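You operate a simulated robot arm through the tools that you are given. There is no shell and no other tool.

You run a simulated robot arm. Do the job below in one go: nothing can be reset, and whatever is moved stays where it is left.

TASK
Top the washer tank up to the MAX mark from the blue tank.
Fine: cap right open, spout down, hold the push button; spill none; spout up and cap closed again.

The check looks at the end state, three seconds after you hand in, the way a careful person would. Anything else that was tipped, shoved, dropped, spilled or broken makes it a failure. A push-on lid holds only when it is set on centred and level and pressed home; a screw cap is set on level and turned clockwise until tight.

THE ROBOT
A 7-joint arm with a two-finger parallel gripper, fixed in place. Base frame: the origin is at the foot of the arm, x ahead of it, y to its left, z up. Lengths are in mm, angles in rad, forces in N, time in s.
With the tool pointing down near the work surface it reaches from about 460 to 920 mm from the base axis. Its first joint turns from -2.007 to 2.007 rad. Payload 3.91 kg.
The tool frame sits at the grasp point between the pads (the TCP): z along the fingers, y along the line on which they close. The tips reach 30 mm beyond it. Largest opening 110 mm; finger width 20, thickness 10; the body of the gripper, 48 by 112 mm, starts 55 mm behind the TCP.
Orientation is told as [roll, pitch, yaw] about the base's x, y, z axes, in that order, counted from this pose: with the fingers straight down and closing along the base's y, the tool's x points along the base's -x, its y along +y and its z along -z.

THE INTERFACE
- The arm moves only by the tool step_arm. Its arguments are lists of equal length, an entry for each row: "claw": the finger opening in mm, from 0 to 110; "linear": the shift along the tool's x, y, z in mm, a list of three; "turn": the turn, a rotation vector about the tool's x, y, z in rad, a list of three. In form: {"claw": [claw, ...], "linear": [[dx, dy, dz], ...], "turn": [[rx, ry, rz], ...]}. A call has 1 to 20 rows; each row shifts and turns the commanded pose from where the row before left it, along the tool's axes as they then stand. Each row takes 0.2 s and may step no farther than 50 mm and 0.15 rad from the row before; otherwise, or with a gripper value out of range, the whole call is refused. Where a pose cannot be reached the arm comes as near as it can. A force on the tool above 90 N (or 10 N above the force at the start of the call, whichever is more), or a blocked arm, ends the call early, and 0.2 s more pass. Each finger travels about 153 mm/s and halts on what it meets, pressing with about 24 N; the grip force reading is that of the motor and also rises with nothing between the fingers. The clock runs only during rows and for 0.2 s after the last one: add rows that do not move to give the fingers time. The reply holds the time, the measured pose of the TCP, the force on the tool along the base axes, the opening and the grip force, in the units named above and with some noise, with the torque about the TCP (base axes, N m) and any sound that the robot's microphone picked up.
- Cameras (640 x 400 px; columns grow to the right, rows downward): "scene" is fixed at [400.1, 499.5, 1415.8]; the picture's right is [-0.90, -0.43, 0.00], its down [-0.27, 0.57, -0.77] and it looks along [0.33, -0.70, -0.63] (base axes); focal length 303 px, centre (320, 200). "wrist" rides on the gripper at [72, 17, -103] in the tool frame; the picture's right is [-0.23, 0.97, 0.00], its down [-0.76, -0.18, -0.62] and it looks along [-0.61, -0.14, 0.78] (tool axes); focal length 222 px, centre (320, 200). There is no depth. A picture from a camera that has moved, and an enlarged one, comes with that camera's place and axes in the base frame and with its lens.
- camera(camera): a new picture of that camera. It takes no simulated time.
- move_column(by): slides the trunk up (or, below 0, down) by that many mm; the arm rides with it, the base frame stays. It gives what a move gives, with no picture.
- inspect(camera, box): a new picture of the part [left, top, right, bottom] of that camera's present view, enlarged. It takes no simulated time.
- sign_off(): hands the job in; it is judged then, once.

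Places have to be worked out from the pictures, the camera data and where the tool is seen. Open the gripper and draw the arm clear of the work before you hand the job in, unless the task says otherwise.

The tools are called after "Emit:" by a JSON object that holds its "fn" and its "kwargs". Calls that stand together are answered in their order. step_arm: Moves the arm, as the interface text tells. Its arguments: {"type":"object","properties":{"claw":{"type":"array"},"linear":{"type":"array"},"turn":{"type":"array"}},"required":["claw","linear","turn"]} The other tools are called the same way: move_column (by) slides the trunk up or down; camera (camera) takes a picture; inspect (camera, box) takes an enlarged picture of a part of a camera's view; sign_off () hands the job in.

At the start:

```text
clock: 0.0
tool_pos: [441.5, 338.1, 1232.8]
orientation: [0.0, -0.001, 0.0]
wrist_force: [0.0, 0.3, -0.2]
wrist_torque: [0.03, 0.01, 0.03]
width: 110.1
finger_force: 0.0
trunk travel left (down, up): [-725.0, 265.0]
```

scene: 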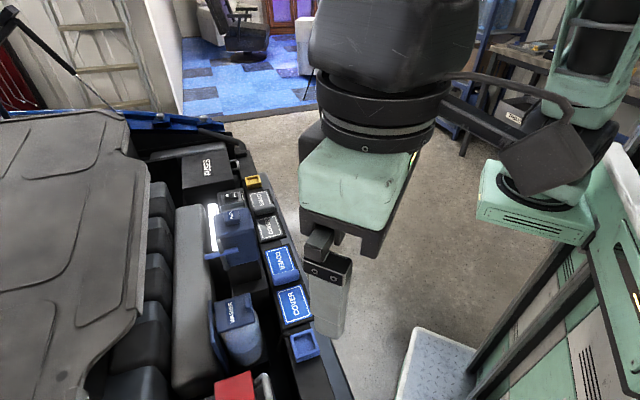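
wrist: 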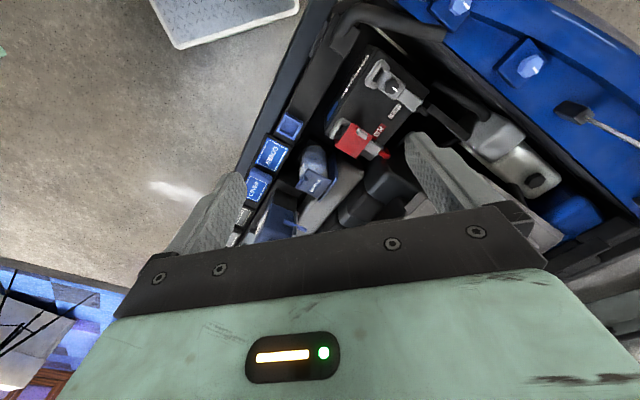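

I start by looking closely at the engine bay: the scene picture shows a blue object on the fender and blue pieces in the bay, so I enlarge both views.

Emit:
{"fn": "inspect", "kwargs": {"camera": "scene", "box": [140, 130, 360, 400]}}

Emit:
{"fn": "inspect", "kwargs": {"camera": "wrist", "box": [200, 0, 520, 240]}}

Emit:
{"fn": "inspect", "kwargs": {"camera": "scene", "box": [180, 160, 280, 280]}}

Emit:
{"fn": "inspect", "kwargs": {"camera": "scene", "box": [180, 270, 340, 400]}}

```text
1.48 times, centred on (250, 265) of scene
camera zoom: at [400.1, 499.5, 1415.8], right [-0.9, -0.43, 0.0], down [-0.27, 0.57, -0.77], along [0.33, -0.7, -0.63], focal length 448 px, centre (424, 104)
```

zoom: 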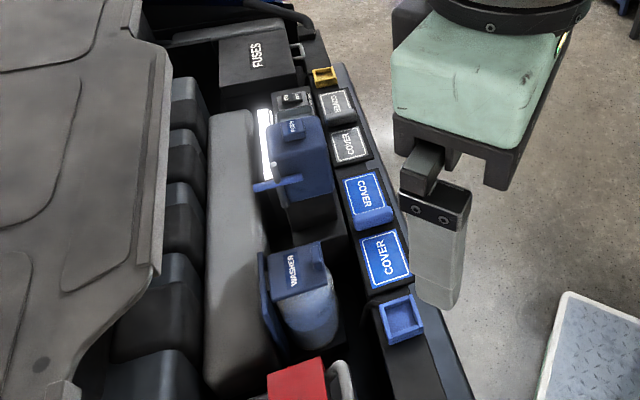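

```text
1.67 times, centred on (360, 120) of wrist
camera zoom: at [368.0, 354.8, 1336.5], right [0.23, 0.97, 0.0], down [0.76, -0.18, 0.62], along [0.61, -0.14, -0.78], focal length 370 px, centre (253, 333)
```

zoom: 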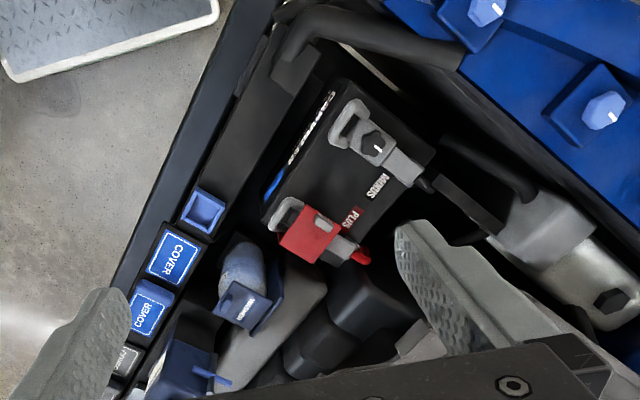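

```text
3.33 times, centred on (230, 220) of scene
camera zoom: at [400.1, 499.5, 1415.8], right [-0.9, -0.43, 0.0], down [-0.27, 0.57, -0.77], along [0.33, -0.7, -0.63], focal length 1009 px, centre (620, 133)
```

zoom: 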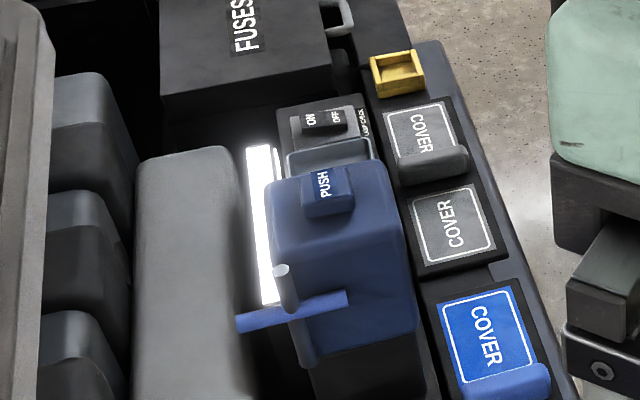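

```text
3.08 times, centred on (260, 335) of scene
camera zoom: at [400.1, 499.5, 1415.8], right [-0.9, -0.43, 0.0], down [-0.27, 0.57, -0.77], along [0.33, -0.7, -0.63], focal length 932 px, centre (505, -215)
```

zoom: 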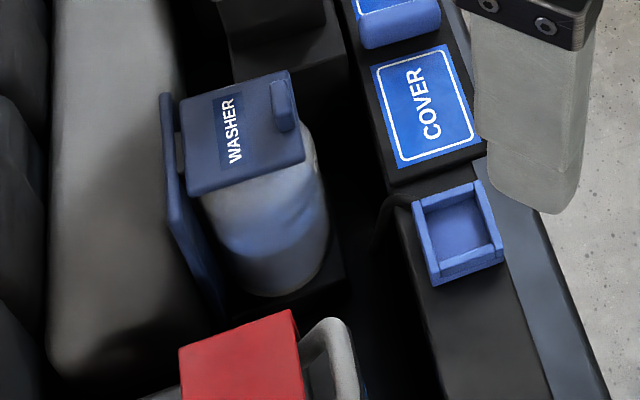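

Combining both views, the fender runs diagonally (about 45°), washer cap near (735, 248, 783) and the blue tank's PUSH near (900, 25, ~830). I move the arm, staying high, to get a closer wrist view of the blue tank.

Emit:
{"fn": "step_arm", "kwargs": {"claw": [110, 110, 110, 110, 110, 110], "linear": [[-27, -32, 13], [-27, -32, 13], [-27, -32, 13], [-27, -32, 13], [-27, -32, 13], [-27, -32, 13]], "turn": [[0, 0, 0], [0, 0, 0], [0, 0, 0], [0, 0, 0], [0, 0, 0], [0, 0, 0]]}}

Emit:
{"fn": "camera", "kwargs": {"camera": "wrist"}}

Emit:
{"fn": "camera", "kwargs": {"camera": "scene"}}

```text
clock: 1.4
tool_pos: [604.3, 147.1, 1156.2]
orientation: [-0.001, 0.001, 0.002]
wrist_force: [-1.4, 0.6, -0.6]
wrist_torque: [-0.07, -0.03, 0.01]
width: 110.1
finger_force: 0.1
trunk travel left (down, up): [-725.0, 265.0]
```

```text
taken
camera wrist: at [530.5, 163.8, 1260.1], right [0.23, 0.97, 0.0], down [0.76, -0.18, 0.62], along [0.61, -0.14, -0.78], focal length 222 px, centre (320, 200)
```

wrist: 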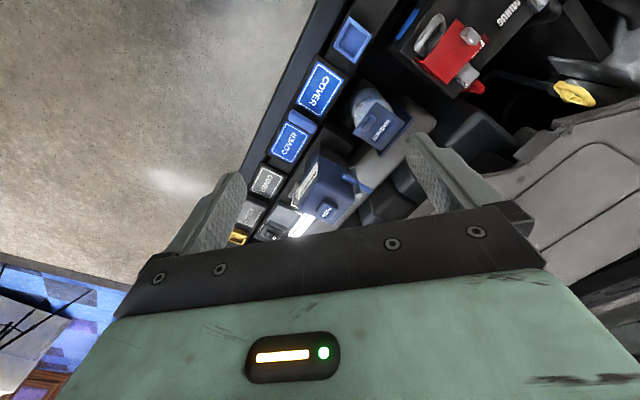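

```text
taken
```

scene: 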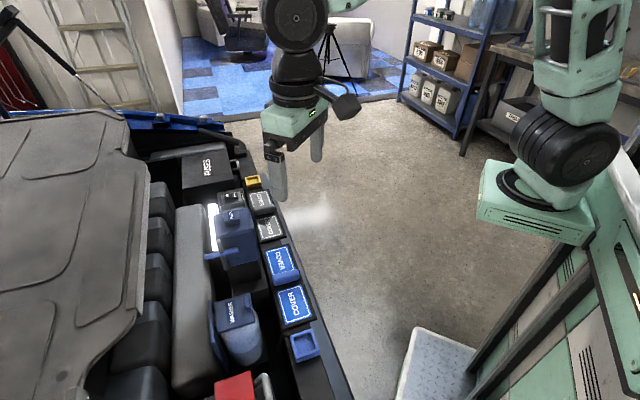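

The view is better; I enlarge the wrist picture around both tanks.

Emit:
{"fn": "inspect", "kwargs": {"camera": "wrist", "box": [240, 80, 440, 250]}}

Emit:
{"fn": "inspect", "kwargs": {"camera": "wrist", "box": [270, 140, 370, 240]}}

Emit:
{"fn": "inspect", "kwargs": {"camera": "wrist", "box": [320, 70, 420, 150]}}

Emit:
{"fn": "inspect", "kwargs": {"camera": "scene", "box": [200, 180, 320, 300]}}

```text
2.35 times, centred on (340, 165) of wrist
camera zoom: at [530.5, 163.8, 1260.1], right [0.23, 0.97, 0.0], down [0.76, -0.18, 0.62], along [0.61, -0.14, -0.78], focal length 523 px, centre (273, 282)
```

zoom: 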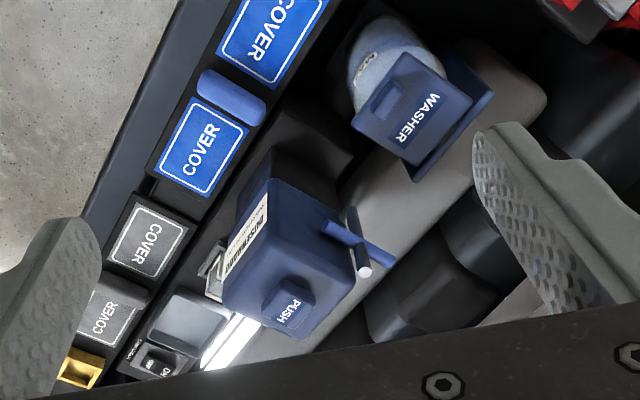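

```text
4.00 times, centred on (320, 190) of wrist
camera zoom: at [530.5, 163.8, 1260.1], right [0.23, 0.97, 0.0], down [0.76, -0.18, 0.62], along [0.61, -0.14, -0.78], focal length 888 px, centre (320, 240)
```

zoom: 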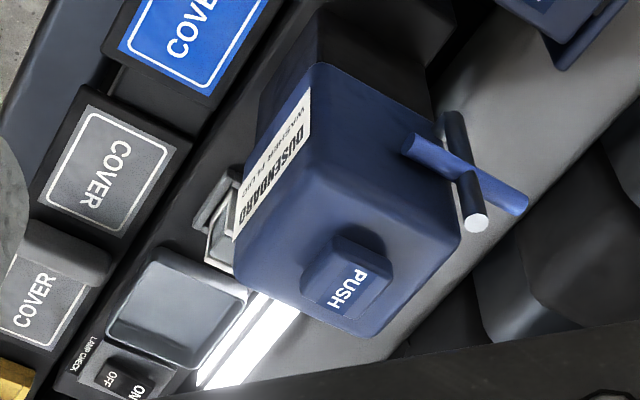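

```text
5.00 times, centred on (370, 110) of wrist
camera zoom: at [530.5, 163.8, 1260.1], right [0.23, 0.97, 0.0], down [0.76, -0.18, 0.62], along [0.61, -0.14, -0.78], focal length 1111 px, centre (70, 650)
```

zoom: 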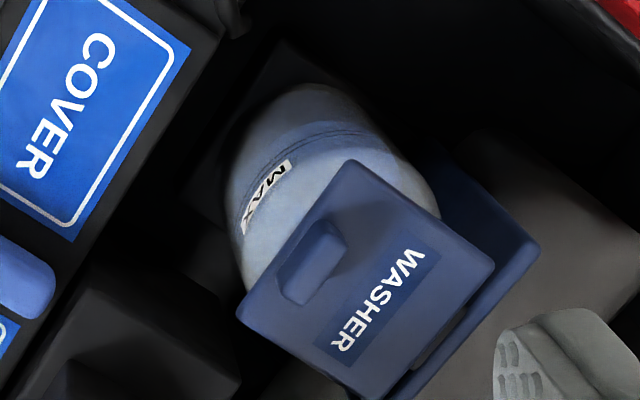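

```text
3.33 times, centred on (260, 240) of scene
camera zoom: at [400.1, 499.5, 1415.8], right [-0.9, -0.43, 0.0], down [-0.27, 0.57, -0.77], along [0.33, -0.7, -0.63], focal length 1009 px, centre (520, 67)
```

zoom: 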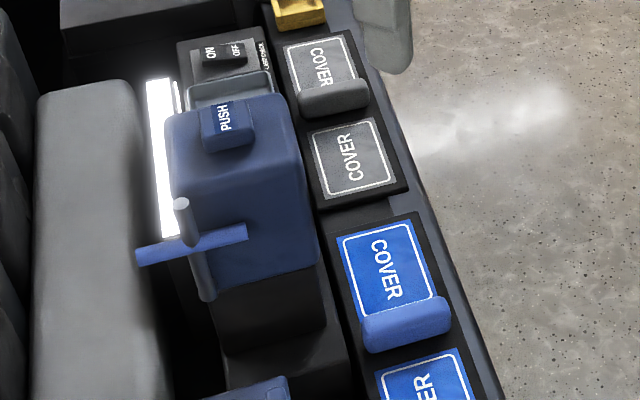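

The spout looks like the vertical tube with a pale tip (pivot low near (803,177,817), tip at z≈920), with the crossbar as its handle; it would swing down right onto the washer mouth at about (731,249,786). I zoom deeper on the washer and on the spout from both cameras.

Emit:
{"fn": "inspect", "kwargs": {"camera": "scene", "box": [205, 285, 275, 375]}}

Emit:
{"fn": "inspect", "kwargs": {"camera": "scene", "box": [200, 195, 265, 290]}}

Emit:
{"fn": "inspect", "kwargs": {"camera": "wrist", "box": [345, 85, 405, 145]}}

Emit:
{"fn": "inspect", "kwargs": {"camera": "wrist", "box": [310, 150, 370, 210]}}

```text
4.44 times, centred on (240, 330) of scene
camera zoom: at [400.1, 499.5, 1415.8], right [-0.9, -0.43, 0.0], down [-0.27, 0.57, -0.77], along [0.33, -0.7, -0.63], focal length 1346 px, centre (676, -378)
```

zoom: 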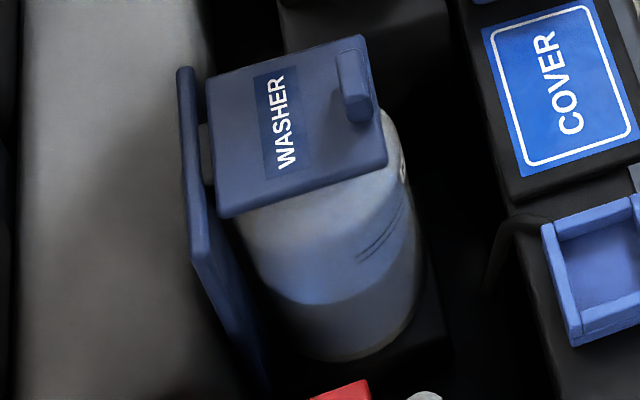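

```text
4.21 times, centred on (232, 242) of scene
camera zoom: at [400.1, 499.5, 1415.8], right [-0.9, -0.43, 0.0], down [-0.27, 0.57, -0.77], along [0.33, -0.7, -0.63], focal length 1275 px, centre (688, 21)
```

zoom: 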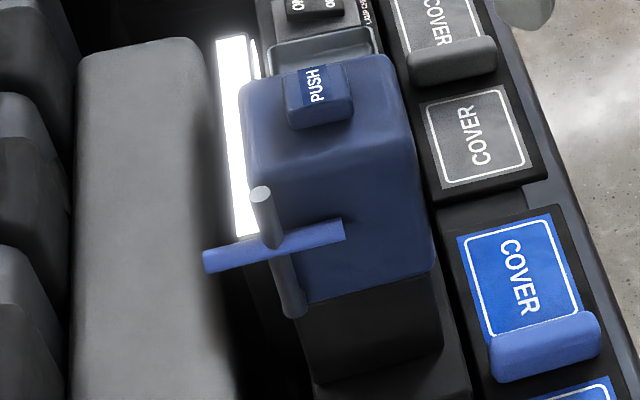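

```text
6.67 times, centred on (375, 115) of wrist
camera zoom: at [530.5, 163.8, 1260.1], right [0.23, 0.97, 0.0], down [0.76, -0.18, 0.62], along [0.61, -0.14, -0.78], focal length 1481 px, centre (-47, 767)
```

zoom: 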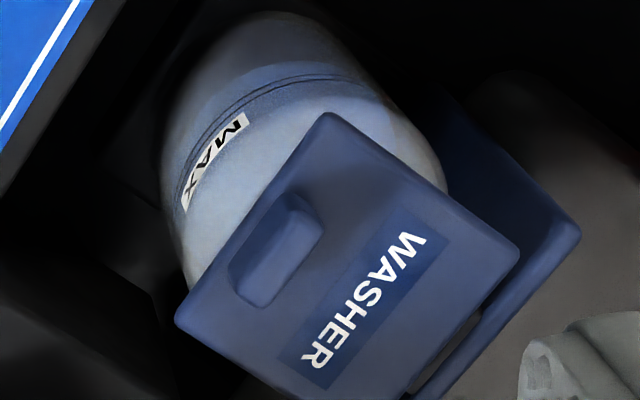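

```text
6.67 times, centred on (340, 180) of wrist
camera zoom: at [530.5, 163.8, 1260.1], right [0.23, 0.97, 0.0], down [0.76, -0.18, 0.62], along [0.61, -0.14, -0.78], focal length 1481 px, centre (187, 333)
```

zoom: 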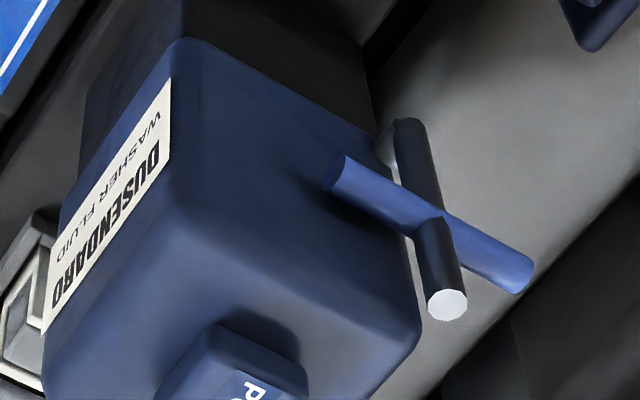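

The washer tank is translucent with a double MAX line and a lower current level; lid is about 76×79 mm, hinged on the bay side with a tab on the fender side. I move to look along the hinge direction (yaw ≈ +45°) from the fender side, staying above everything.

Emit:
{"fn": "step_arm", "kwargs": {"claw": [110, 110, 110, 110, 110, 110, 110, 110, 110, 110], "linear": [[3.5, -10, 39], [3.5, -10, 39], [3.5, -10, 39], [3.5, -10, 39], [0, 0, 0], [0, 0, 0], [0, 0, 0], [0, 0, 0], [0, 0, 0], [0, 0, 0]], "turn": [[0, 0, 0], [0, 0, 0], [0, 0, 0], [0, 0, 0], [0, 0, -0.131], [0, 0, -0.131], [0, 0, -0.131], [0, 0, -0.131], [0, 0, -0.131], [0, 0, -0.131]]}}

Emit:
{"fn": "camera", "kwargs": {"camera": "wrist"}}

Emit:
{"fn": "camera", "kwargs": {"camera": "scene"}}

```text
clock: 3.6
tool_pos: [587.7, 105.8, 997.8]
orientation: [-0.001, 0.002, 0.789]
wrist_force: [-0.5, 0.0, 0.4]
wrist_torque: [-0.02, 0.04, 0.0]
width: 110.2
finger_force: 0.1
trunk travel left (down, up): [-725.0, 265.0]
```

```text
taken
camera wrist: at [524.7, 66.4, 1102.4], right [-0.53, 0.85, 0.0], down [0.66, 0.41, 0.62], along [0.53, 0.33, -0.78], focal length 222 px, centre (320, 200)
```

wrist: 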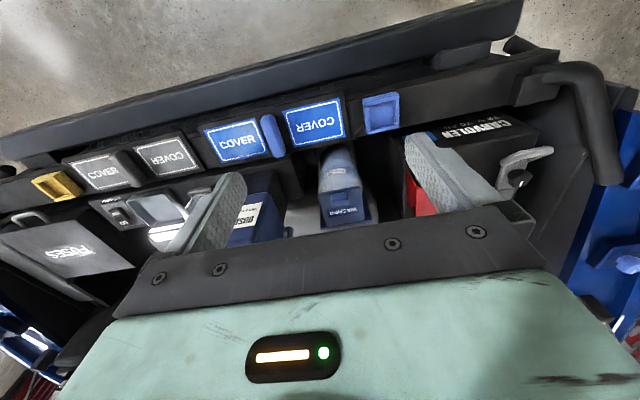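

```text
taken
```

scene: 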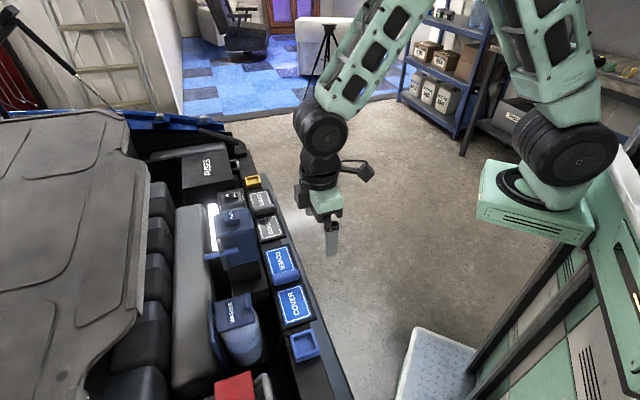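

Emit:
{"fn": "inspect", "kwargs": {"camera": "wrist", "box": [300, 130, 390, 240]}}

Emit:
{"fn": "inspect", "kwargs": {"camera": "wrist", "box": [180, 90, 420, 250]}}

```text
3.64 times, centred on (345, 185) of wrist
camera zoom: at [524.7, 66.4, 1102.4], right [-0.53, 0.85, 0.0], down [0.66, 0.41, 0.62], along [0.53, 0.33, -0.78], focal length 808 px, centre (229, 254)
```

zoom: 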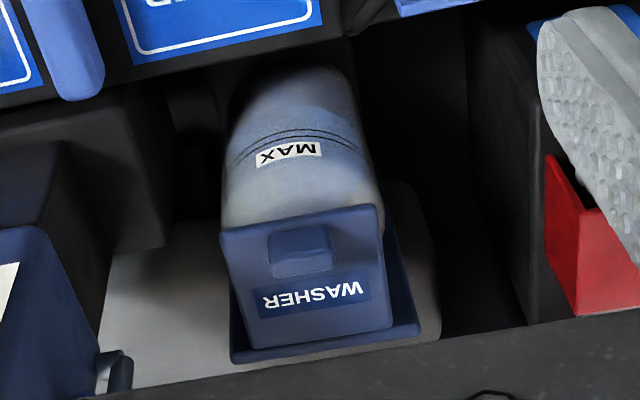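

```text
2.50 times, centred on (300, 170) of wrist
camera zoom: at [524.7, 66.4, 1102.4], right [-0.53, 0.85, 0.0], down [0.66, 0.41, 0.62], along [0.53, 0.33, -0.78], focal length 555 px, centre (370, 275)
```

zoom: 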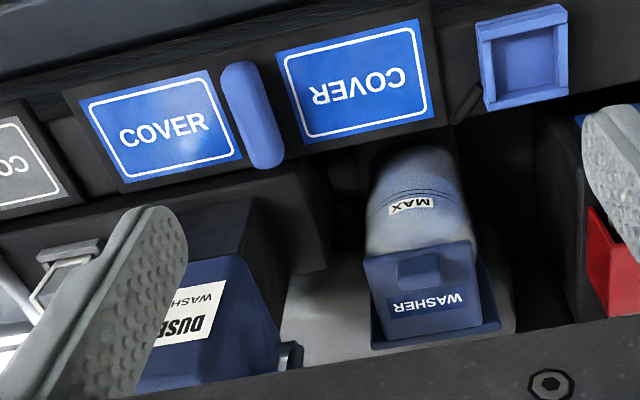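

The lid tab, MAX label and a vertical plate behind the lid are visible. I rotate and move around to the battery side to see the hinge/plate side and the spout profile.

Emit:
{"fn": "step_arm", "kwargs": {"claw": [110, 110, 110, 110, 110, 110, 110, 110, 110, 110, 110, 110, 110, 110, 110, 110, 110], "linear": [[0, 0, 0], [0, 0, 0], [0, 0, 0], [0, 0, 0], [0, 0, 0], [0, 0, 0], [0, 0, 0], [0, 0, 0], [0, 0, 0], [0, 0, 0], [11, 42.2, 1.9], [11, 42.2, 1.9], [11, 42.2, 1.9], [11, 42.2, 1.9], [11, 42.2, 1.9], [11, 42.2, 1.9], [11, 42.2, 1.9]], "turn": [[0, 0, 0.129], [0, 0, 0.129], [0, 0, 0.129], [0, 0, 0.129], [0, 0, 0.129], [0, 0, 0.129], [0, 0, 0.129], [0, 0, 0.129], [0, 0, 0.129], [0, 0, 0.129], [0, 0, 0], [0, 0, 0], [0, 0, 0], [0, 0, 0], [0, 0, 0], [0, 0, 0], [0, 0, 0]]}}

Emit:
{"fn": "camera", "kwargs": {"camera": "wrist"}}

```text
clock: 7.2
tool_pos: [663.3, 401.1, 987.3]
orientation: [-0.001, 0.0, -0.504]
wrist_force: [0.0, 0.1, 0.2]
wrist_torque: [0.03, -0.02, 0.01]
width: 109.9
finger_force: 0.0
trunk travel left (down, up): [-725.0, 265.0]
```

```text
taken
camera wrist: at [607.6, 451.7, 1091.4], right [0.67, 0.74, 0.0], down [0.58, -0.52, 0.62], along [0.46, -0.42, -0.78], focal length 222 px, centre (320, 200)
```

wrist: 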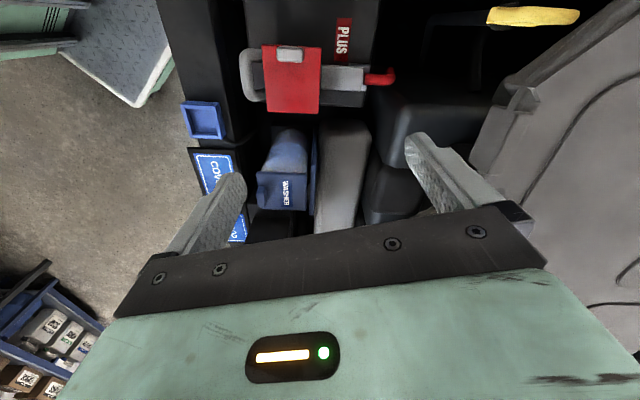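

Emit:
{"fn": "inspect", "kwargs": {"camera": "wrist", "box": [230, 110, 350, 230]}}

Emit:
{"fn": "inspect", "kwargs": {"camera": "wrist", "box": [245, 120, 325, 220]}}

```text
3.33 times, centred on (290, 170) of wrist
camera zoom: at [607.6, 451.7, 1091.4], right [0.67, 0.74, 0.0], down [0.58, -0.52, 0.62], along [0.46, -0.42, -0.78], focal length 740 px, centre (420, 300)
```

zoom: 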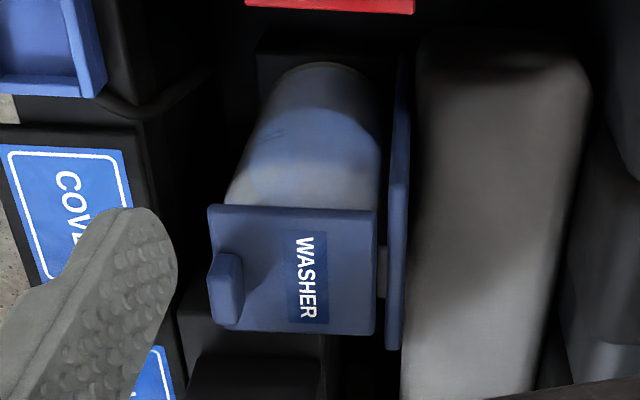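

```text
4.00 times, centred on (285, 170) of wrist
camera zoom: at [607.6, 451.7, 1091.4], right [0.67, 0.74, 0.0], down [0.58, -0.52, 0.62], along [0.46, -0.42, -0.78], focal length 888 px, centre (460, 320)
```

zoom: 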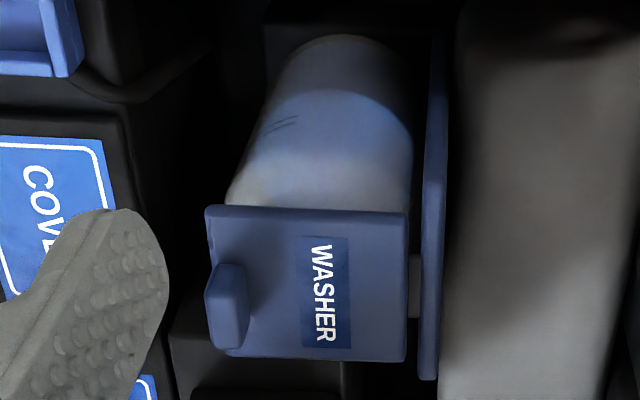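

The plate is a separate bracket about 8 mm behind the lid's hinge edge with its top a bit lower than the lid. I zoom further in on the tab from this view and from the scene camera.

Emit:
{"fn": "inspect", "kwargs": {"camera": "wrist", "box": [250, 165, 315, 215]}}

Emit:
{"fn": "inspect", "kwargs": {"camera": "scene", "box": [210, 285, 260, 335]}}

Emit:
{"fn": "inspect", "kwargs": {"camera": "scene", "box": [205, 205, 265, 275]}}

```text
8.00 times, centred on (282, 190) of wrist
camera zoom: at [607.6, 451.7, 1091.4], right [0.67, 0.74, 0.0], down [0.58, -0.52, 0.62], along [0.46, -0.42, -0.78], focal length 1777 px, centre (620, 280)
```

zoom: 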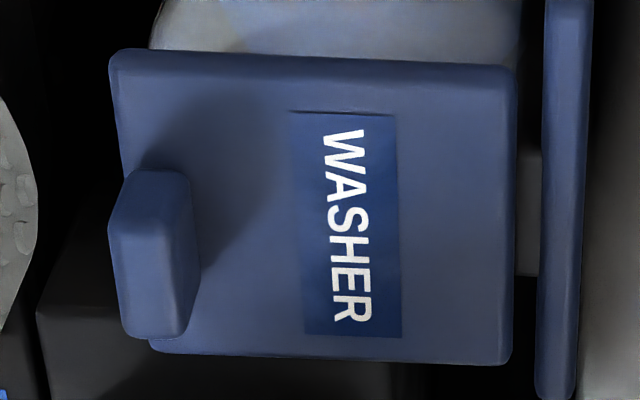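

```text
8.00 times, centred on (235, 310) of scene
camera zoom: at [400.1, 499.5, 1415.8], right [-0.9, -0.43, 0.0], down [-0.27, 0.57, -0.77], along [0.33, -0.7, -0.63], focal length 2422 px, centre (1000, -680)
```

zoom: 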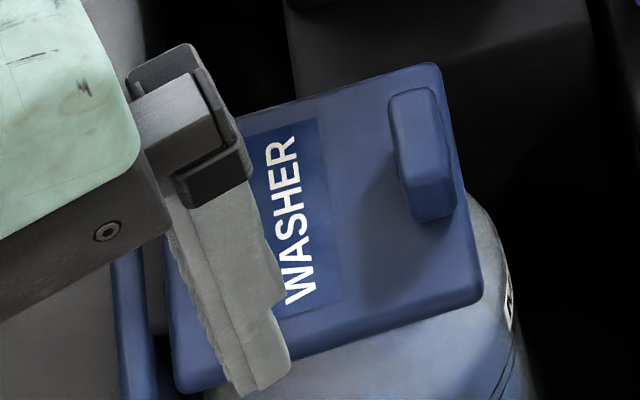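

```text
5.71 times, centred on (235, 240) of scene
camera zoom: at [400.1, 499.5, 1415.8], right [-0.9, -0.43, 0.0], down [-0.27, 0.57, -0.77], along [0.33, -0.7, -0.63], focal length 1730 px, centre (806, -29)
```

zoom: 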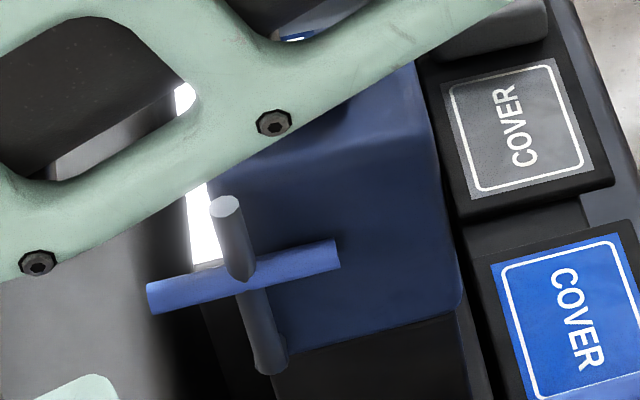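

The tab is about 32×12×13 mm, centred on the lid's fender edge at roughly (713, 220), top z ≈ 797. I turn to yaw +45° so the fingers close along the hinge direction, and come to a hover above the tab at z=900.

Emit:
{"fn": "step_arm", "kwargs": {"claw": [60, 60, 60, 60, 60, 60, 60, 60, 60, 60, 60, 60, 60, 60, 60, 60], "linear": [[0, 0, 0], [0, 0, 0], [0, 0, 0], [0, 0, 0], [0, 0, 0], [0, 0, 0], [0, 0, 0], [0, 0, 0], [0, 0, 0], [0, 0, 0], [23.2, -40.7, 0], [23.2, -40.7, 0], [23.2, -40.7, 0], [23.2, -40.7, 0], [0, 0, 43], [0, 0, 43]], "turn": [[0, 0, -0.129], [0, 0, -0.129], [0, 0, -0.129], [0, 0, -0.129], [0, 0, -0.129], [0, 0, -0.129], [0, 0, -0.129], [0, 0, -0.129], [0, 0, -0.129], [0, 0, -0.129], [0, 0, 0], [0, 0, 0], [0, 0, 0], [0, 0, 0], [0, 0, 0], [0, 0, 0]]}}

Emit:
{"fn": "camera", "kwargs": {"camera": "wrist"}}

Emit:
{"fn": "inspect", "kwargs": {"camera": "scene", "box": [190, 250, 290, 350]}}

```text
clock: 10.6
tool_pos: [711.1, 218.8, 896.7]
orientation: [0.0, 0.001, 0.789]
wrist_force: [0.1, -0.1, -0.2]
wrist_torque: [0.06, -0.01, -0.01]
width: 60.0
finger_force: 0.1
trunk travel left (down, up): [-725.0, 265.0]
```

```text
taken
camera wrist: at [648.1, 179.9, 999.5], right [-0.53, 0.85, 0.0], down [0.66, 0.41, 0.62], along [0.53, 0.33, -0.78], focal length 222 px, centre (320, 200)
```

wrist: 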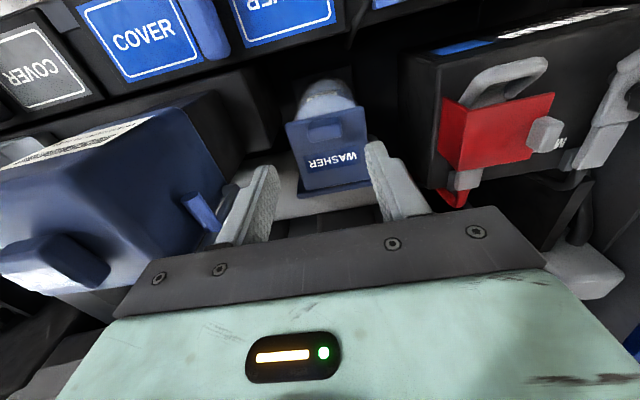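

```text
4.00 times, centred on (240, 300) of scene
camera zoom: at [400.1, 499.5, 1415.8], right [-0.9, -0.43, 0.0], down [-0.27, 0.57, -0.77], along [0.33, -0.7, -0.63], focal length 1211 px, centre (640, -200)
```

zoom: 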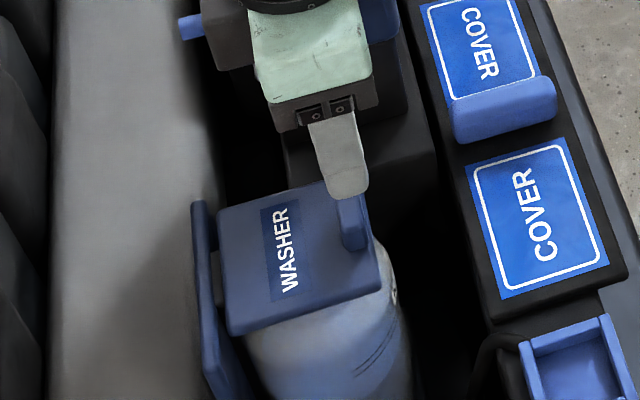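

The hover looks close to aligned; I check the tab's place against the tool axis (which should project to about (320,126) at tab height).

Emit:
{"fn": "inspect", "kwargs": {"camera": "wrist", "box": [270, 80, 390, 200]}}

```text
3.33 times, centred on (330, 140) of wrist
camera zoom: at [648.1, 179.9, 999.5], right [-0.53, 0.85, 0.0], down [0.66, 0.41, 0.62], along [0.53, 0.33, -0.78], focal length 740 px, centre (287, 400)
```

zoom: 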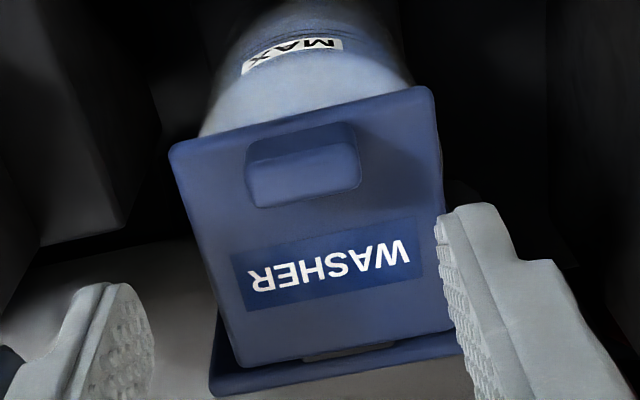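

Refined from this close view: lid centre (733, 247), tab centre ≈ (714, 226), top z≈798. I shift onto it and descend until the tips are just above the tab.

Emit:
{"fn": "step_arm", "kwargs": {"claw": [60, 60, 60], "linear": [[-7.1, 3.0, 0], [0, 0, 30], [0, 0, 32]], "turn": [[0, 0, 0], [0, 0, 0], [0, 0, 0]]}}

Emit:
{"fn": "inspect", "kwargs": {"camera": "wrist", "box": [250, 60, 390, 220]}}

Emit:
{"fn": "inspect", "kwargs": {"camera": "scene", "box": [210, 270, 270, 330]}}

```text
clock: 11.4
tool_pos: [713.7, 226.8, 836.2]
orientation: [0.0, 0.0, 0.787]
wrist_force: [-0.4, -0.2, -0.9]
wrist_torque: [-0.04, -0.01, 0.01]
width: 60.0
finger_force: 0.0
trunk travel left (down, up): [-725.0, 265.0]
```

```text
2.50 times, centred on (320, 140) of wrist
camera zoom: at [650.5, 188.2, 939.9], right [-0.53, 0.85, 0.0], down [0.66, 0.41, 0.62], along [0.53, 0.33, -0.78], focal length 555 px, centre (320, 350)
```

zoom: 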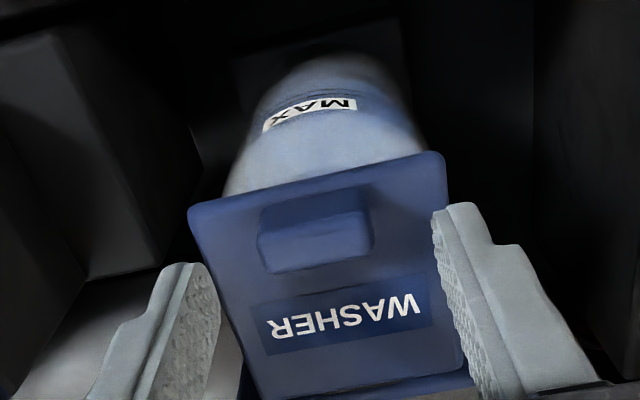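

```text
6.67 times, centred on (240, 300) of scene
camera zoom: at [400.1, 499.5, 1415.8], right [-0.9, -0.43, 0.0], down [-0.27, 0.57, -0.77], along [0.33, -0.7, -0.63], focal length 2018 px, centre (853, -467)
```

zoom: 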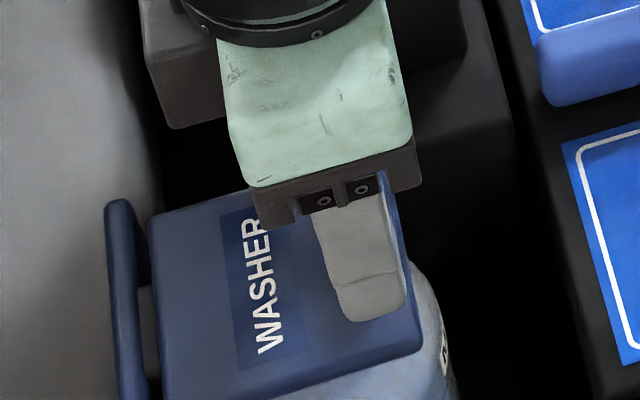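

The tab is centred between the fingers. I go down in small steps to put the tips beside the tab and read the force.

Emit:
{"fn": "step_arm", "kwargs": {"claw": [60, 60], "linear": [[0, 0, 7], [0, 0, 5]], "turn": [[0, 0, 0], [0, 0, 0]]}}

Emit:
{"fn": "inspect", "kwargs": {"camera": "wrist", "box": [250, 60, 390, 220]}}

Emit:
{"fn": "inspect", "kwargs": {"camera": "scene", "box": [210, 270, 270, 330]}}

```text
clock: 12.0
tool_pos: [714.7, 228.3, 824.2]
orientation: [0.0, 0.0, 0.788]
wrist_force: [0.0, -1.0, 0.3]
wrist_torque: [-0.02, 0.0, -0.01]
width: 60.0
finger_force: 0.0
trunk travel left (down, up): [-725.0, 265.0]
```

```text
2.50 times, centred on (320, 140) of wrist
camera zoom: at [651.0, 189.0, 928.4], right [-0.53, 0.85, 0.0], down [0.66, 0.41, 0.62], along [0.53, 0.33, -0.78], focal length 555 px, centre (320, 350)
```

zoom: 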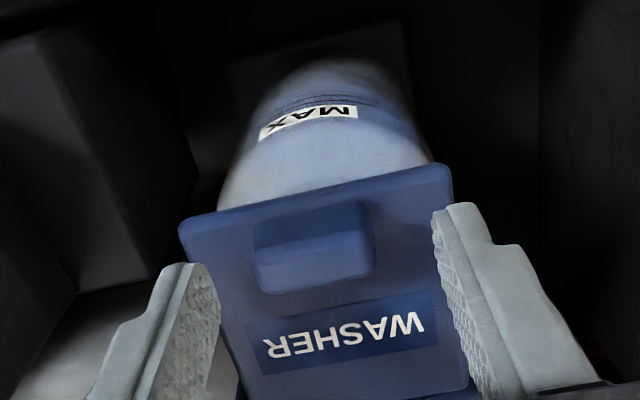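

```text
6.67 times, centred on (240, 300) of scene
camera zoom: at [400.1, 499.5, 1415.8], right [-0.9, -0.43, 0.0], down [-0.27, 0.57, -0.77], along [0.33, -0.7, -0.63], focal length 2018 px, centre (853, -467)
```

zoom: 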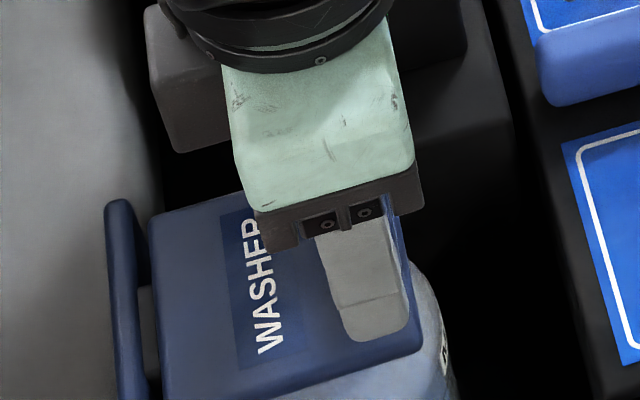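

No contact yet, tips at z≈794, tab top ≈798. I go 4 mm lower and close on the tab.

Emit:
{"fn": "step_arm", "kwargs": {"claw": [60, 45, 38, 20, 20, 20], "linear": [[0, 0, 4], [0, 0, 0], [0, 0, 0], [0, 0, 0], [0, 0, 0], [0, 0, 0]], "turn": [[0, 0, 0], [0, 0, 0], [0, 0, 0], [0, 0, 0], [0, 0, 0], [0, 0, 0]]}}

Emit:
{"fn": "inspect", "kwargs": {"camera": "wrist", "box": [250, 60, 390, 220]}}

Emit:
{"fn": "inspect", "kwargs": {"camera": "scene", "box": [210, 270, 270, 330]}}

```text
clock: 13.4
tool_pos: [715.4, 226.6, 821.5]
orientation: [0.0, 0.0, 0.787]
wrist_force: [0.8, -1.3, -1.8]
wrist_torque: [-0.1, -0.01, -0.05]
width: 31.4
finger_force: 44.6
trunk travel left (down, up): [-725.0, 265.0]
```

```text
2.50 times, centred on (320, 140) of wrist
camera zoom: at [651.8, 188.5, 924.2], right [-0.53, 0.85, 0.0], down [0.66, 0.41, 0.62], along [0.53, 0.33, -0.78], focal length 555 px, centre (320, 350)
```

zoom: 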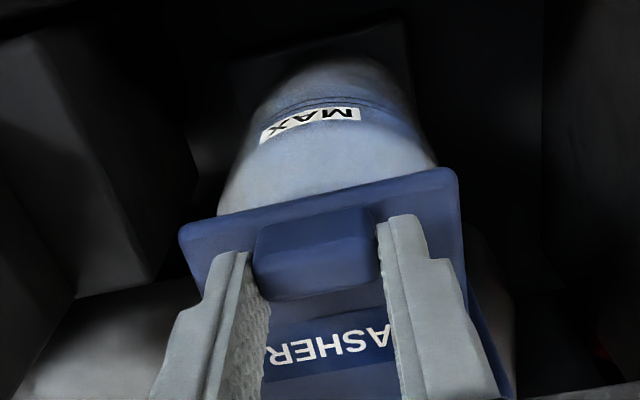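

```text
6.67 times, centred on (240, 300) of scene
camera zoom: at [400.1, 499.5, 1415.8], right [-0.9, -0.43, 0.0], down [-0.27, 0.57, -0.77], along [0.33, -0.7, -0.63], focal length 2018 px, centre (853, -467)
```

zoom: 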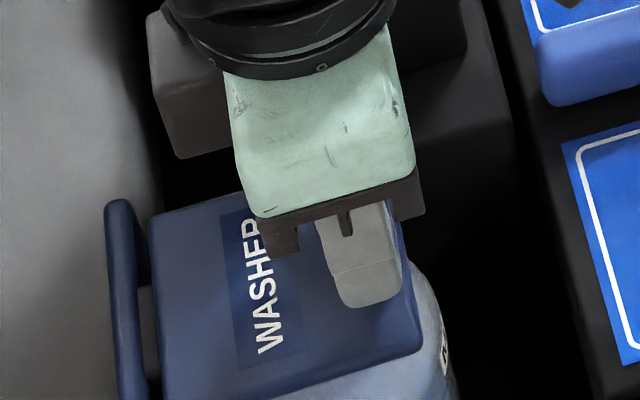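

The fingers hold the tab (31.4 mm). I start the lift along the hinge arc, first about 10°, and check the force and picture.

Emit:
{"fn": "step_arm", "kwargs": {"claw": [20, 20, 20], "linear": [[-0.8, 0, -3.5], [-1.3, 0, -4.2], [-1.5, 0, -4.2]], "turn": [[0, 0, 0], [0, 0, 0], [0, 0, 0]]}}

Emit:
{"fn": "inspect", "kwargs": {"camera": "wrist", "box": [250, 60, 390, 220]}}

Emit:
{"fn": "inspect", "kwargs": {"camera": "scene", "box": [210, 270, 270, 330]}}

```text
clock: 14.2
tool_pos: [717.0, 230.5, 832.9]
orientation: [0.002, 0.004, 0.787]
wrist_force: [-4.9, -4.8, -13.1]
wrist_torque: [-0.99, 0.87, -0.1]
width: 31.4
finger_force: 44.6
trunk travel left (down, up): [-725.0, 265.0]
```

```text
2.50 times, centred on (320, 140) of wrist
camera zoom: at [654.3, 190.9, 935.4], right [-0.53, 0.85, 0.0], down [0.67, 0.42, 0.62], along [0.53, 0.33, -0.79], focal length 555 px, centre (320, 350)
```

zoom: 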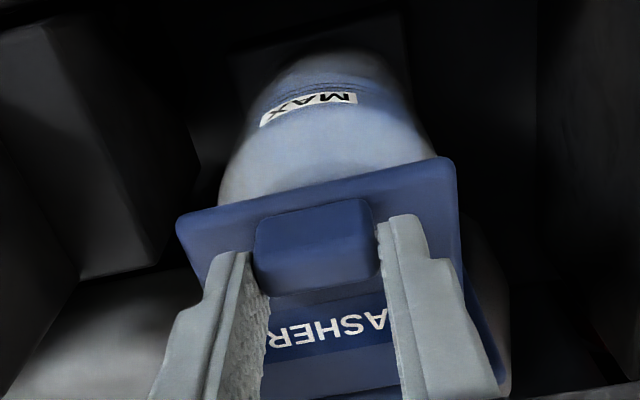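

```text
6.67 times, centred on (240, 300) of scene
camera zoom: at [400.1, 499.5, 1415.8], right [-0.9, -0.43, 0.0], down [-0.27, 0.57, -0.77], along [0.33, -0.7, -0.63], focal length 2018 px, centre (853, -467)
```

zoom: 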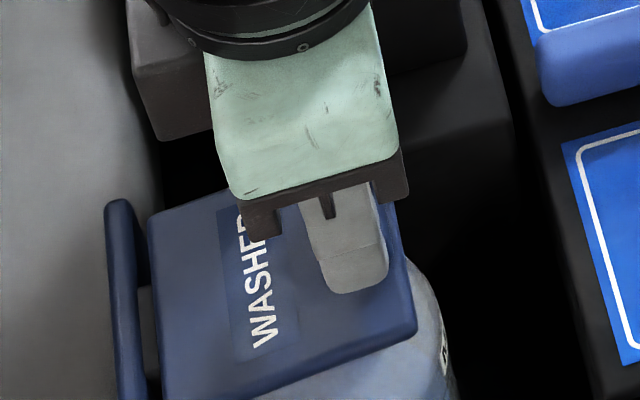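

The lid is lifting with the tab held (13 N down). I continue along the arc to about 30°.

Emit:
{"fn": "step_arm", "kwargs": {"claw": [20, 20, 20, 20], "linear": [[-2.4, 0, -5.8], [-2.8, 0, -5.7], [-3.3, 0, -5.3], [-3.7, 0, -5.1]], "turn": [[0, 0, 0], [0, 0, 0], [0, 0, 0], [0, 0, 0]]}}

Emit:
{"fn": "inspect", "kwargs": {"camera": "wrist", "box": [250, 60, 390, 220]}}

Emit:
{"fn": "inspect", "kwargs": {"camera": "scene", "box": [205, 265, 275, 335]}}

```text
clock: 15.2
tool_pos: [727.1, 238.4, 854.7]
orientation: [-0.001, 0.002, 0.788]
wrist_force: [-7.2, -5.0, -13.5]
wrist_torque: [-0.93, 1.02, -0.03]
width: 31.7
finger_force: 44.9
trunk travel left (down, up): [-725.0, 265.0]
```

```text
2.50 times, centred on (320, 140) of wrist
camera zoom: at [663.3, 200.0, 958.4], right [-0.53, 0.85, 0.0], down [0.66, 0.41, 0.62], along [0.53, 0.33, -0.78], focal length 555 px, centre (320, 350)
```

zoom: 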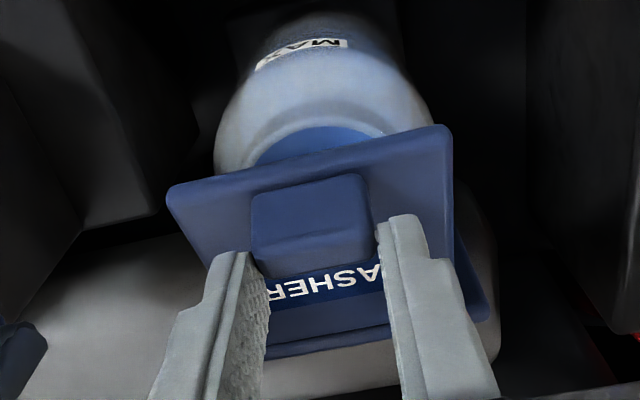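

```text
5.71 times, centred on (240, 300) of scene
camera zoom: at [400.1, 499.5, 1415.8], right [-0.9, -0.43, 0.0], down [-0.27, 0.57, -0.77], along [0.33, -0.7, -0.63], focal length 1730 px, centre (777, -371)
```

zoom: 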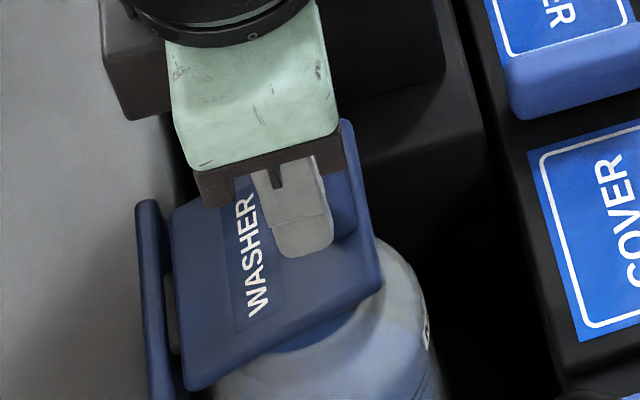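

The lid is at about 30° and the mouth is showing; resistance is purely along the arc. I continue to about 50°.

Emit:
{"fn": "step_arm", "kwargs": {"claw": [20, 20, 20, 20], "linear": [[-4.2, 0, -4.6], [-4.7, 0, -4.1], [-5.1, 0, -3.7], [-5.4, 0, -3.3]], "turn": [[0, 0, 0], [0, 0, 0], [0, 0, 0], [0, 0, 0]]}}

Emit:
{"fn": "inspect", "kwargs": {"camera": "wrist", "box": [250, 60, 390, 220]}}

Emit:
{"fn": "inspect", "kwargs": {"camera": "scene", "box": [195, 255, 275, 335]}}

```text
clock: 16.2
tool_pos: [743.5, 255.4, 873.4]
orientation: [-0.003, -0.008, 0.788]
wrist_force: [0.5, -3.3, 4.0]
wrist_torque: [-0.07, 0.04, 0.05]
width: 31.6
finger_force: 44.9
trunk travel left (down, up): [-725.0, 265.0]
```

```text
2.50 times, centred on (320, 140) of wrist
camera zoom: at [678.8, 215.8, 977.0], right [-0.53, 0.85, 0.0], down [0.66, 0.41, 0.63], along [0.53, 0.33, -0.78], focal length 555 px, centre (320, 350)
```

zoom: 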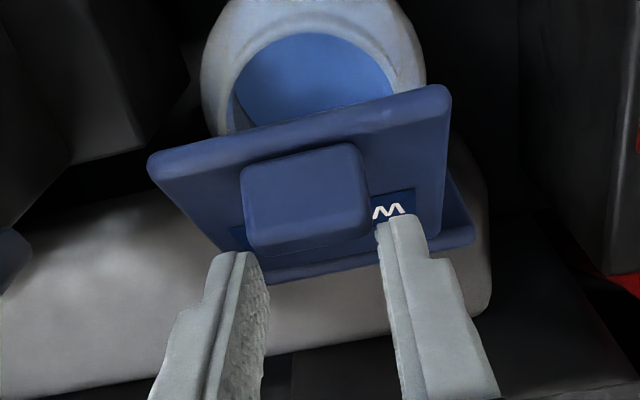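

```text
5.00 times, centred on (235, 295) of scene
camera zoom: at [400.1, 499.5, 1415.8], right [-0.9, -0.43, 0.0], down [-0.27, 0.57, -0.77], along [0.33, -0.7, -0.63], focal length 1514 px, centre (745, -275)
```

zoom: 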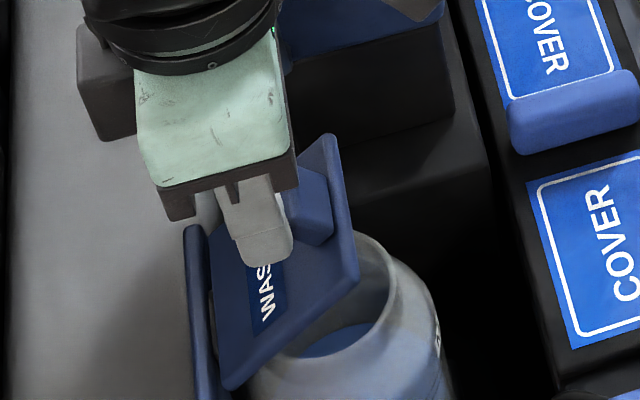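

The fingers have slid to the very edge of the tab, but the lid stands at roughly 50°. I release it, check whether it stays put, and lift clear so I can push it on from its underside.

Emit:
{"fn": "step_arm", "kwargs": {"claw": [45, 60, 60, 60, 60], "linear": [[0, 0, 0], [0, 0, 0], [0, 0, -25], [0, 0, -30], [0, 0, -10]], "turn": [[0, 0, 0], [0, 0, 0], [0, 0, 0], [0, 0, 0], [0, 0, 0]]}}

Emit:
{"fn": "inspect", "kwargs": {"camera": "wrist", "box": [250, 60, 390, 220]}}

Emit:
{"fn": "inspect", "kwargs": {"camera": "scene", "box": [195, 255, 275, 335]}}

```text
clock: 17.4
tool_pos: [741.8, 251.7, 936.3]
orientation: [0.0, 0.001, 0.788]
wrist_force: [0.2, -0.5, -0.2]
wrist_torque: [0.01, 0.05, -0.01]
width: 60.2
finger_force: 0.1
trunk travel left (down, up): [-725.0, 265.0]
```

```text
2.50 times, centred on (320, 140) of wrist
camera zoom: at [677.4, 213.3, 1041.2], right [-0.53, 0.85, 0.0], down [0.66, 0.41, 0.62], along [0.53, 0.33, -0.78], focal length 555 px, centre (320, 350)
```

zoom: 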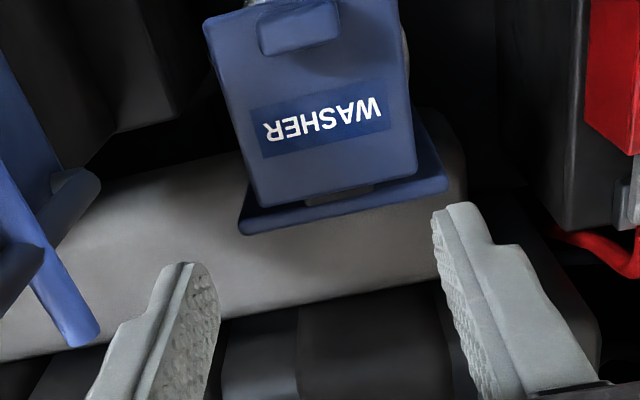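

```text
5.00 times, centred on (235, 295) of scene
camera zoom: at [400.1, 499.5, 1415.8], right [-0.9, -0.43, 0.0], down [-0.27, 0.57, -0.77], along [0.33, -0.7, -0.63], focal length 1514 px, centre (745, -275)
```

zoom: 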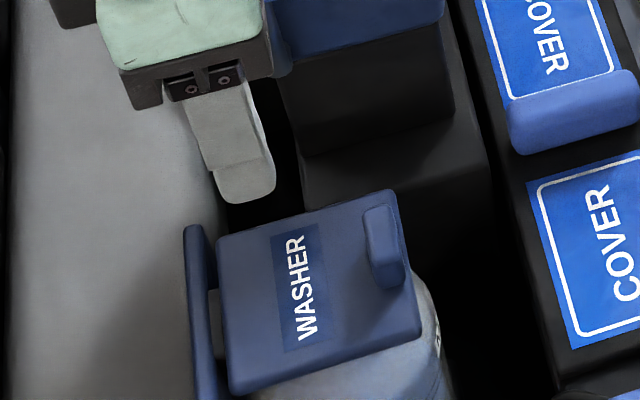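

The lid sprang shut again, so it must be carried past vertical in one motion. I'll instead work from the fender side: tilt the tool about 50° so both fingers can go under the lid's front corners and lift/push it over; first I move there and take a low-level look.

Emit:
{"fn": "step_arm", "kwargs": {"claw": [64, 64, 64, 64, 64, 64, 64, 64, 64], "linear": [[34, 0, 25], [34, 0, 25], [34, 0, 25], [0, 0, 0], [0, 0, 0], [0, 0, 0], [0, 0, 0], [0, 0, 0], [0, 0, 0]], "turn": [[0, 0, 0], [0, 0, 0], [0, 0, 0], [0, -0.1455, 0], [0, -0.1455, 0], [0, -0.1455, 0], [0, -0.1455, 0], [0, -0.1455, 0], [0, -0.1455, 0]]}}

Emit:
{"fn": "camera", "kwargs": {"camera": "wrist"}}

Emit:
{"fn": "camera", "kwargs": {"camera": "scene"}}

```text
clock: 19.4
tool_pos: [668.3, 181.3, 861.3]
orientation: [0.0, -0.874, 0.787]
wrist_force: [0.4, 0.4, -0.1]
wrist_torque: [0.0, -0.03, -0.02]
width: 64.2
finger_force: 0.0
trunk travel left (down, up): [-725.0, 265.0]
```

```text
taken
camera wrist: at [567.4, 103.8, 872.0], right [-0.59, 0.79, 0.17], down [0.13, -0.12, 0.98], along [0.8, 0.6, -0.04], focal length 222 px, centre (320, 200)
```

wrist: 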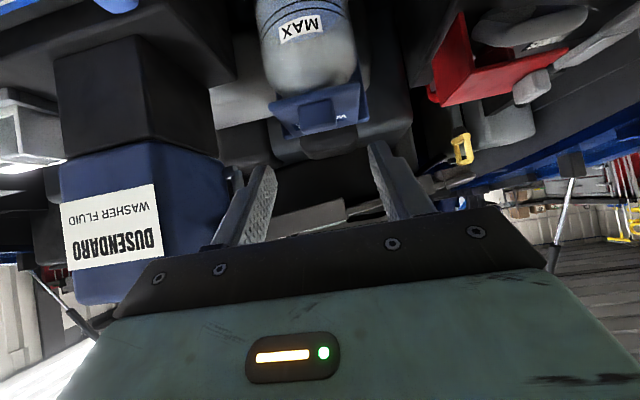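

```text
taken
```

scene: 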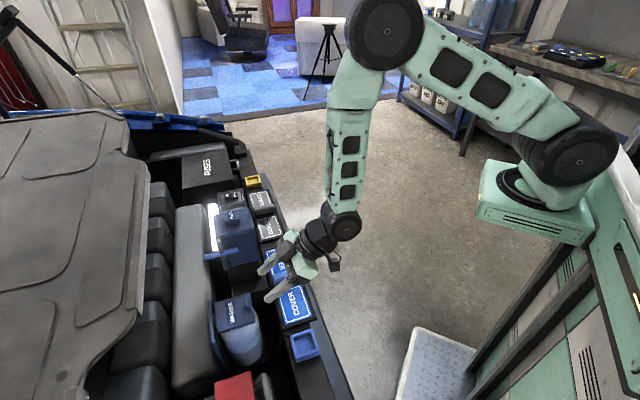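

Very useful low view. I enlarge it on the washer to read lid thickness, overhang and level.

Emit:
{"fn": "inspect", "kwargs": {"camera": "wrist", "box": [240, 0, 380, 150]}}

Emit:
{"fn": "inspect", "kwargs": {"camera": "wrist", "box": [255, 70, 375, 150]}}

Emit:
{"fn": "inspect", "kwargs": {"camera": "wrist", "box": [250, 0, 370, 90]}}

```text
2.67 times, centred on (310, 75) of wrist
camera zoom: at [567.4, 103.8, 872.0], right [-0.59, 0.79, 0.17], down [0.13, -0.12, 0.98], along [0.8, 0.6, -0.04], focal length 592 px, centre (347, 533)
```

zoom: 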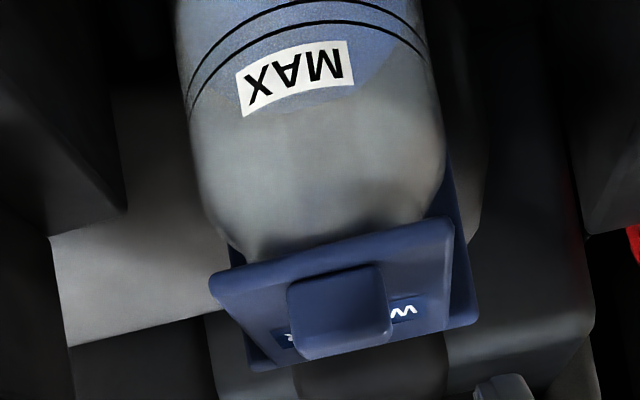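

```text
5.00 times, centred on (315, 110) of wrist
camera zoom: at [567.4, 103.8, 872.0], right [-0.59, 0.79, 0.17], down [0.13, -0.12, 0.98], along [0.8, 0.6, -0.04], focal length 1111 px, centre (345, 650)
```

zoom: 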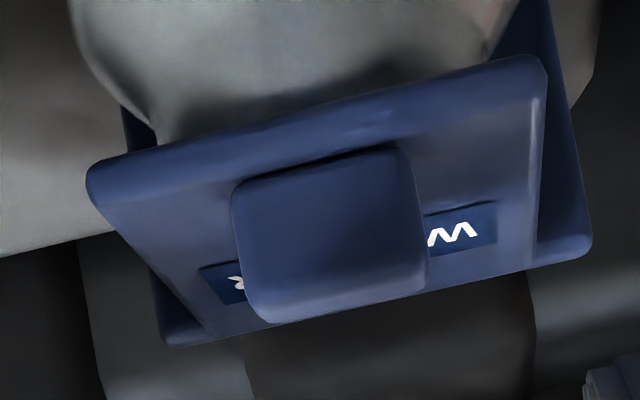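

```text
4.44 times, centred on (310, 45) of wrist
camera zoom: at [567.4, 103.8, 872.0], right [-0.59, 0.79, 0.17], down [0.13, -0.12, 0.98], along [0.8, 0.6, -0.04], focal length 987 px, centre (364, 889)
```

zoom: 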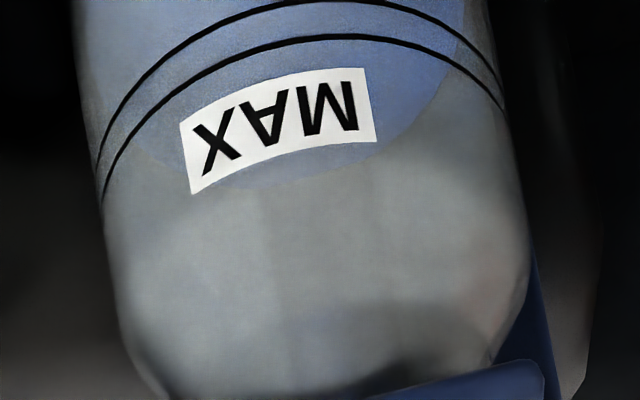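

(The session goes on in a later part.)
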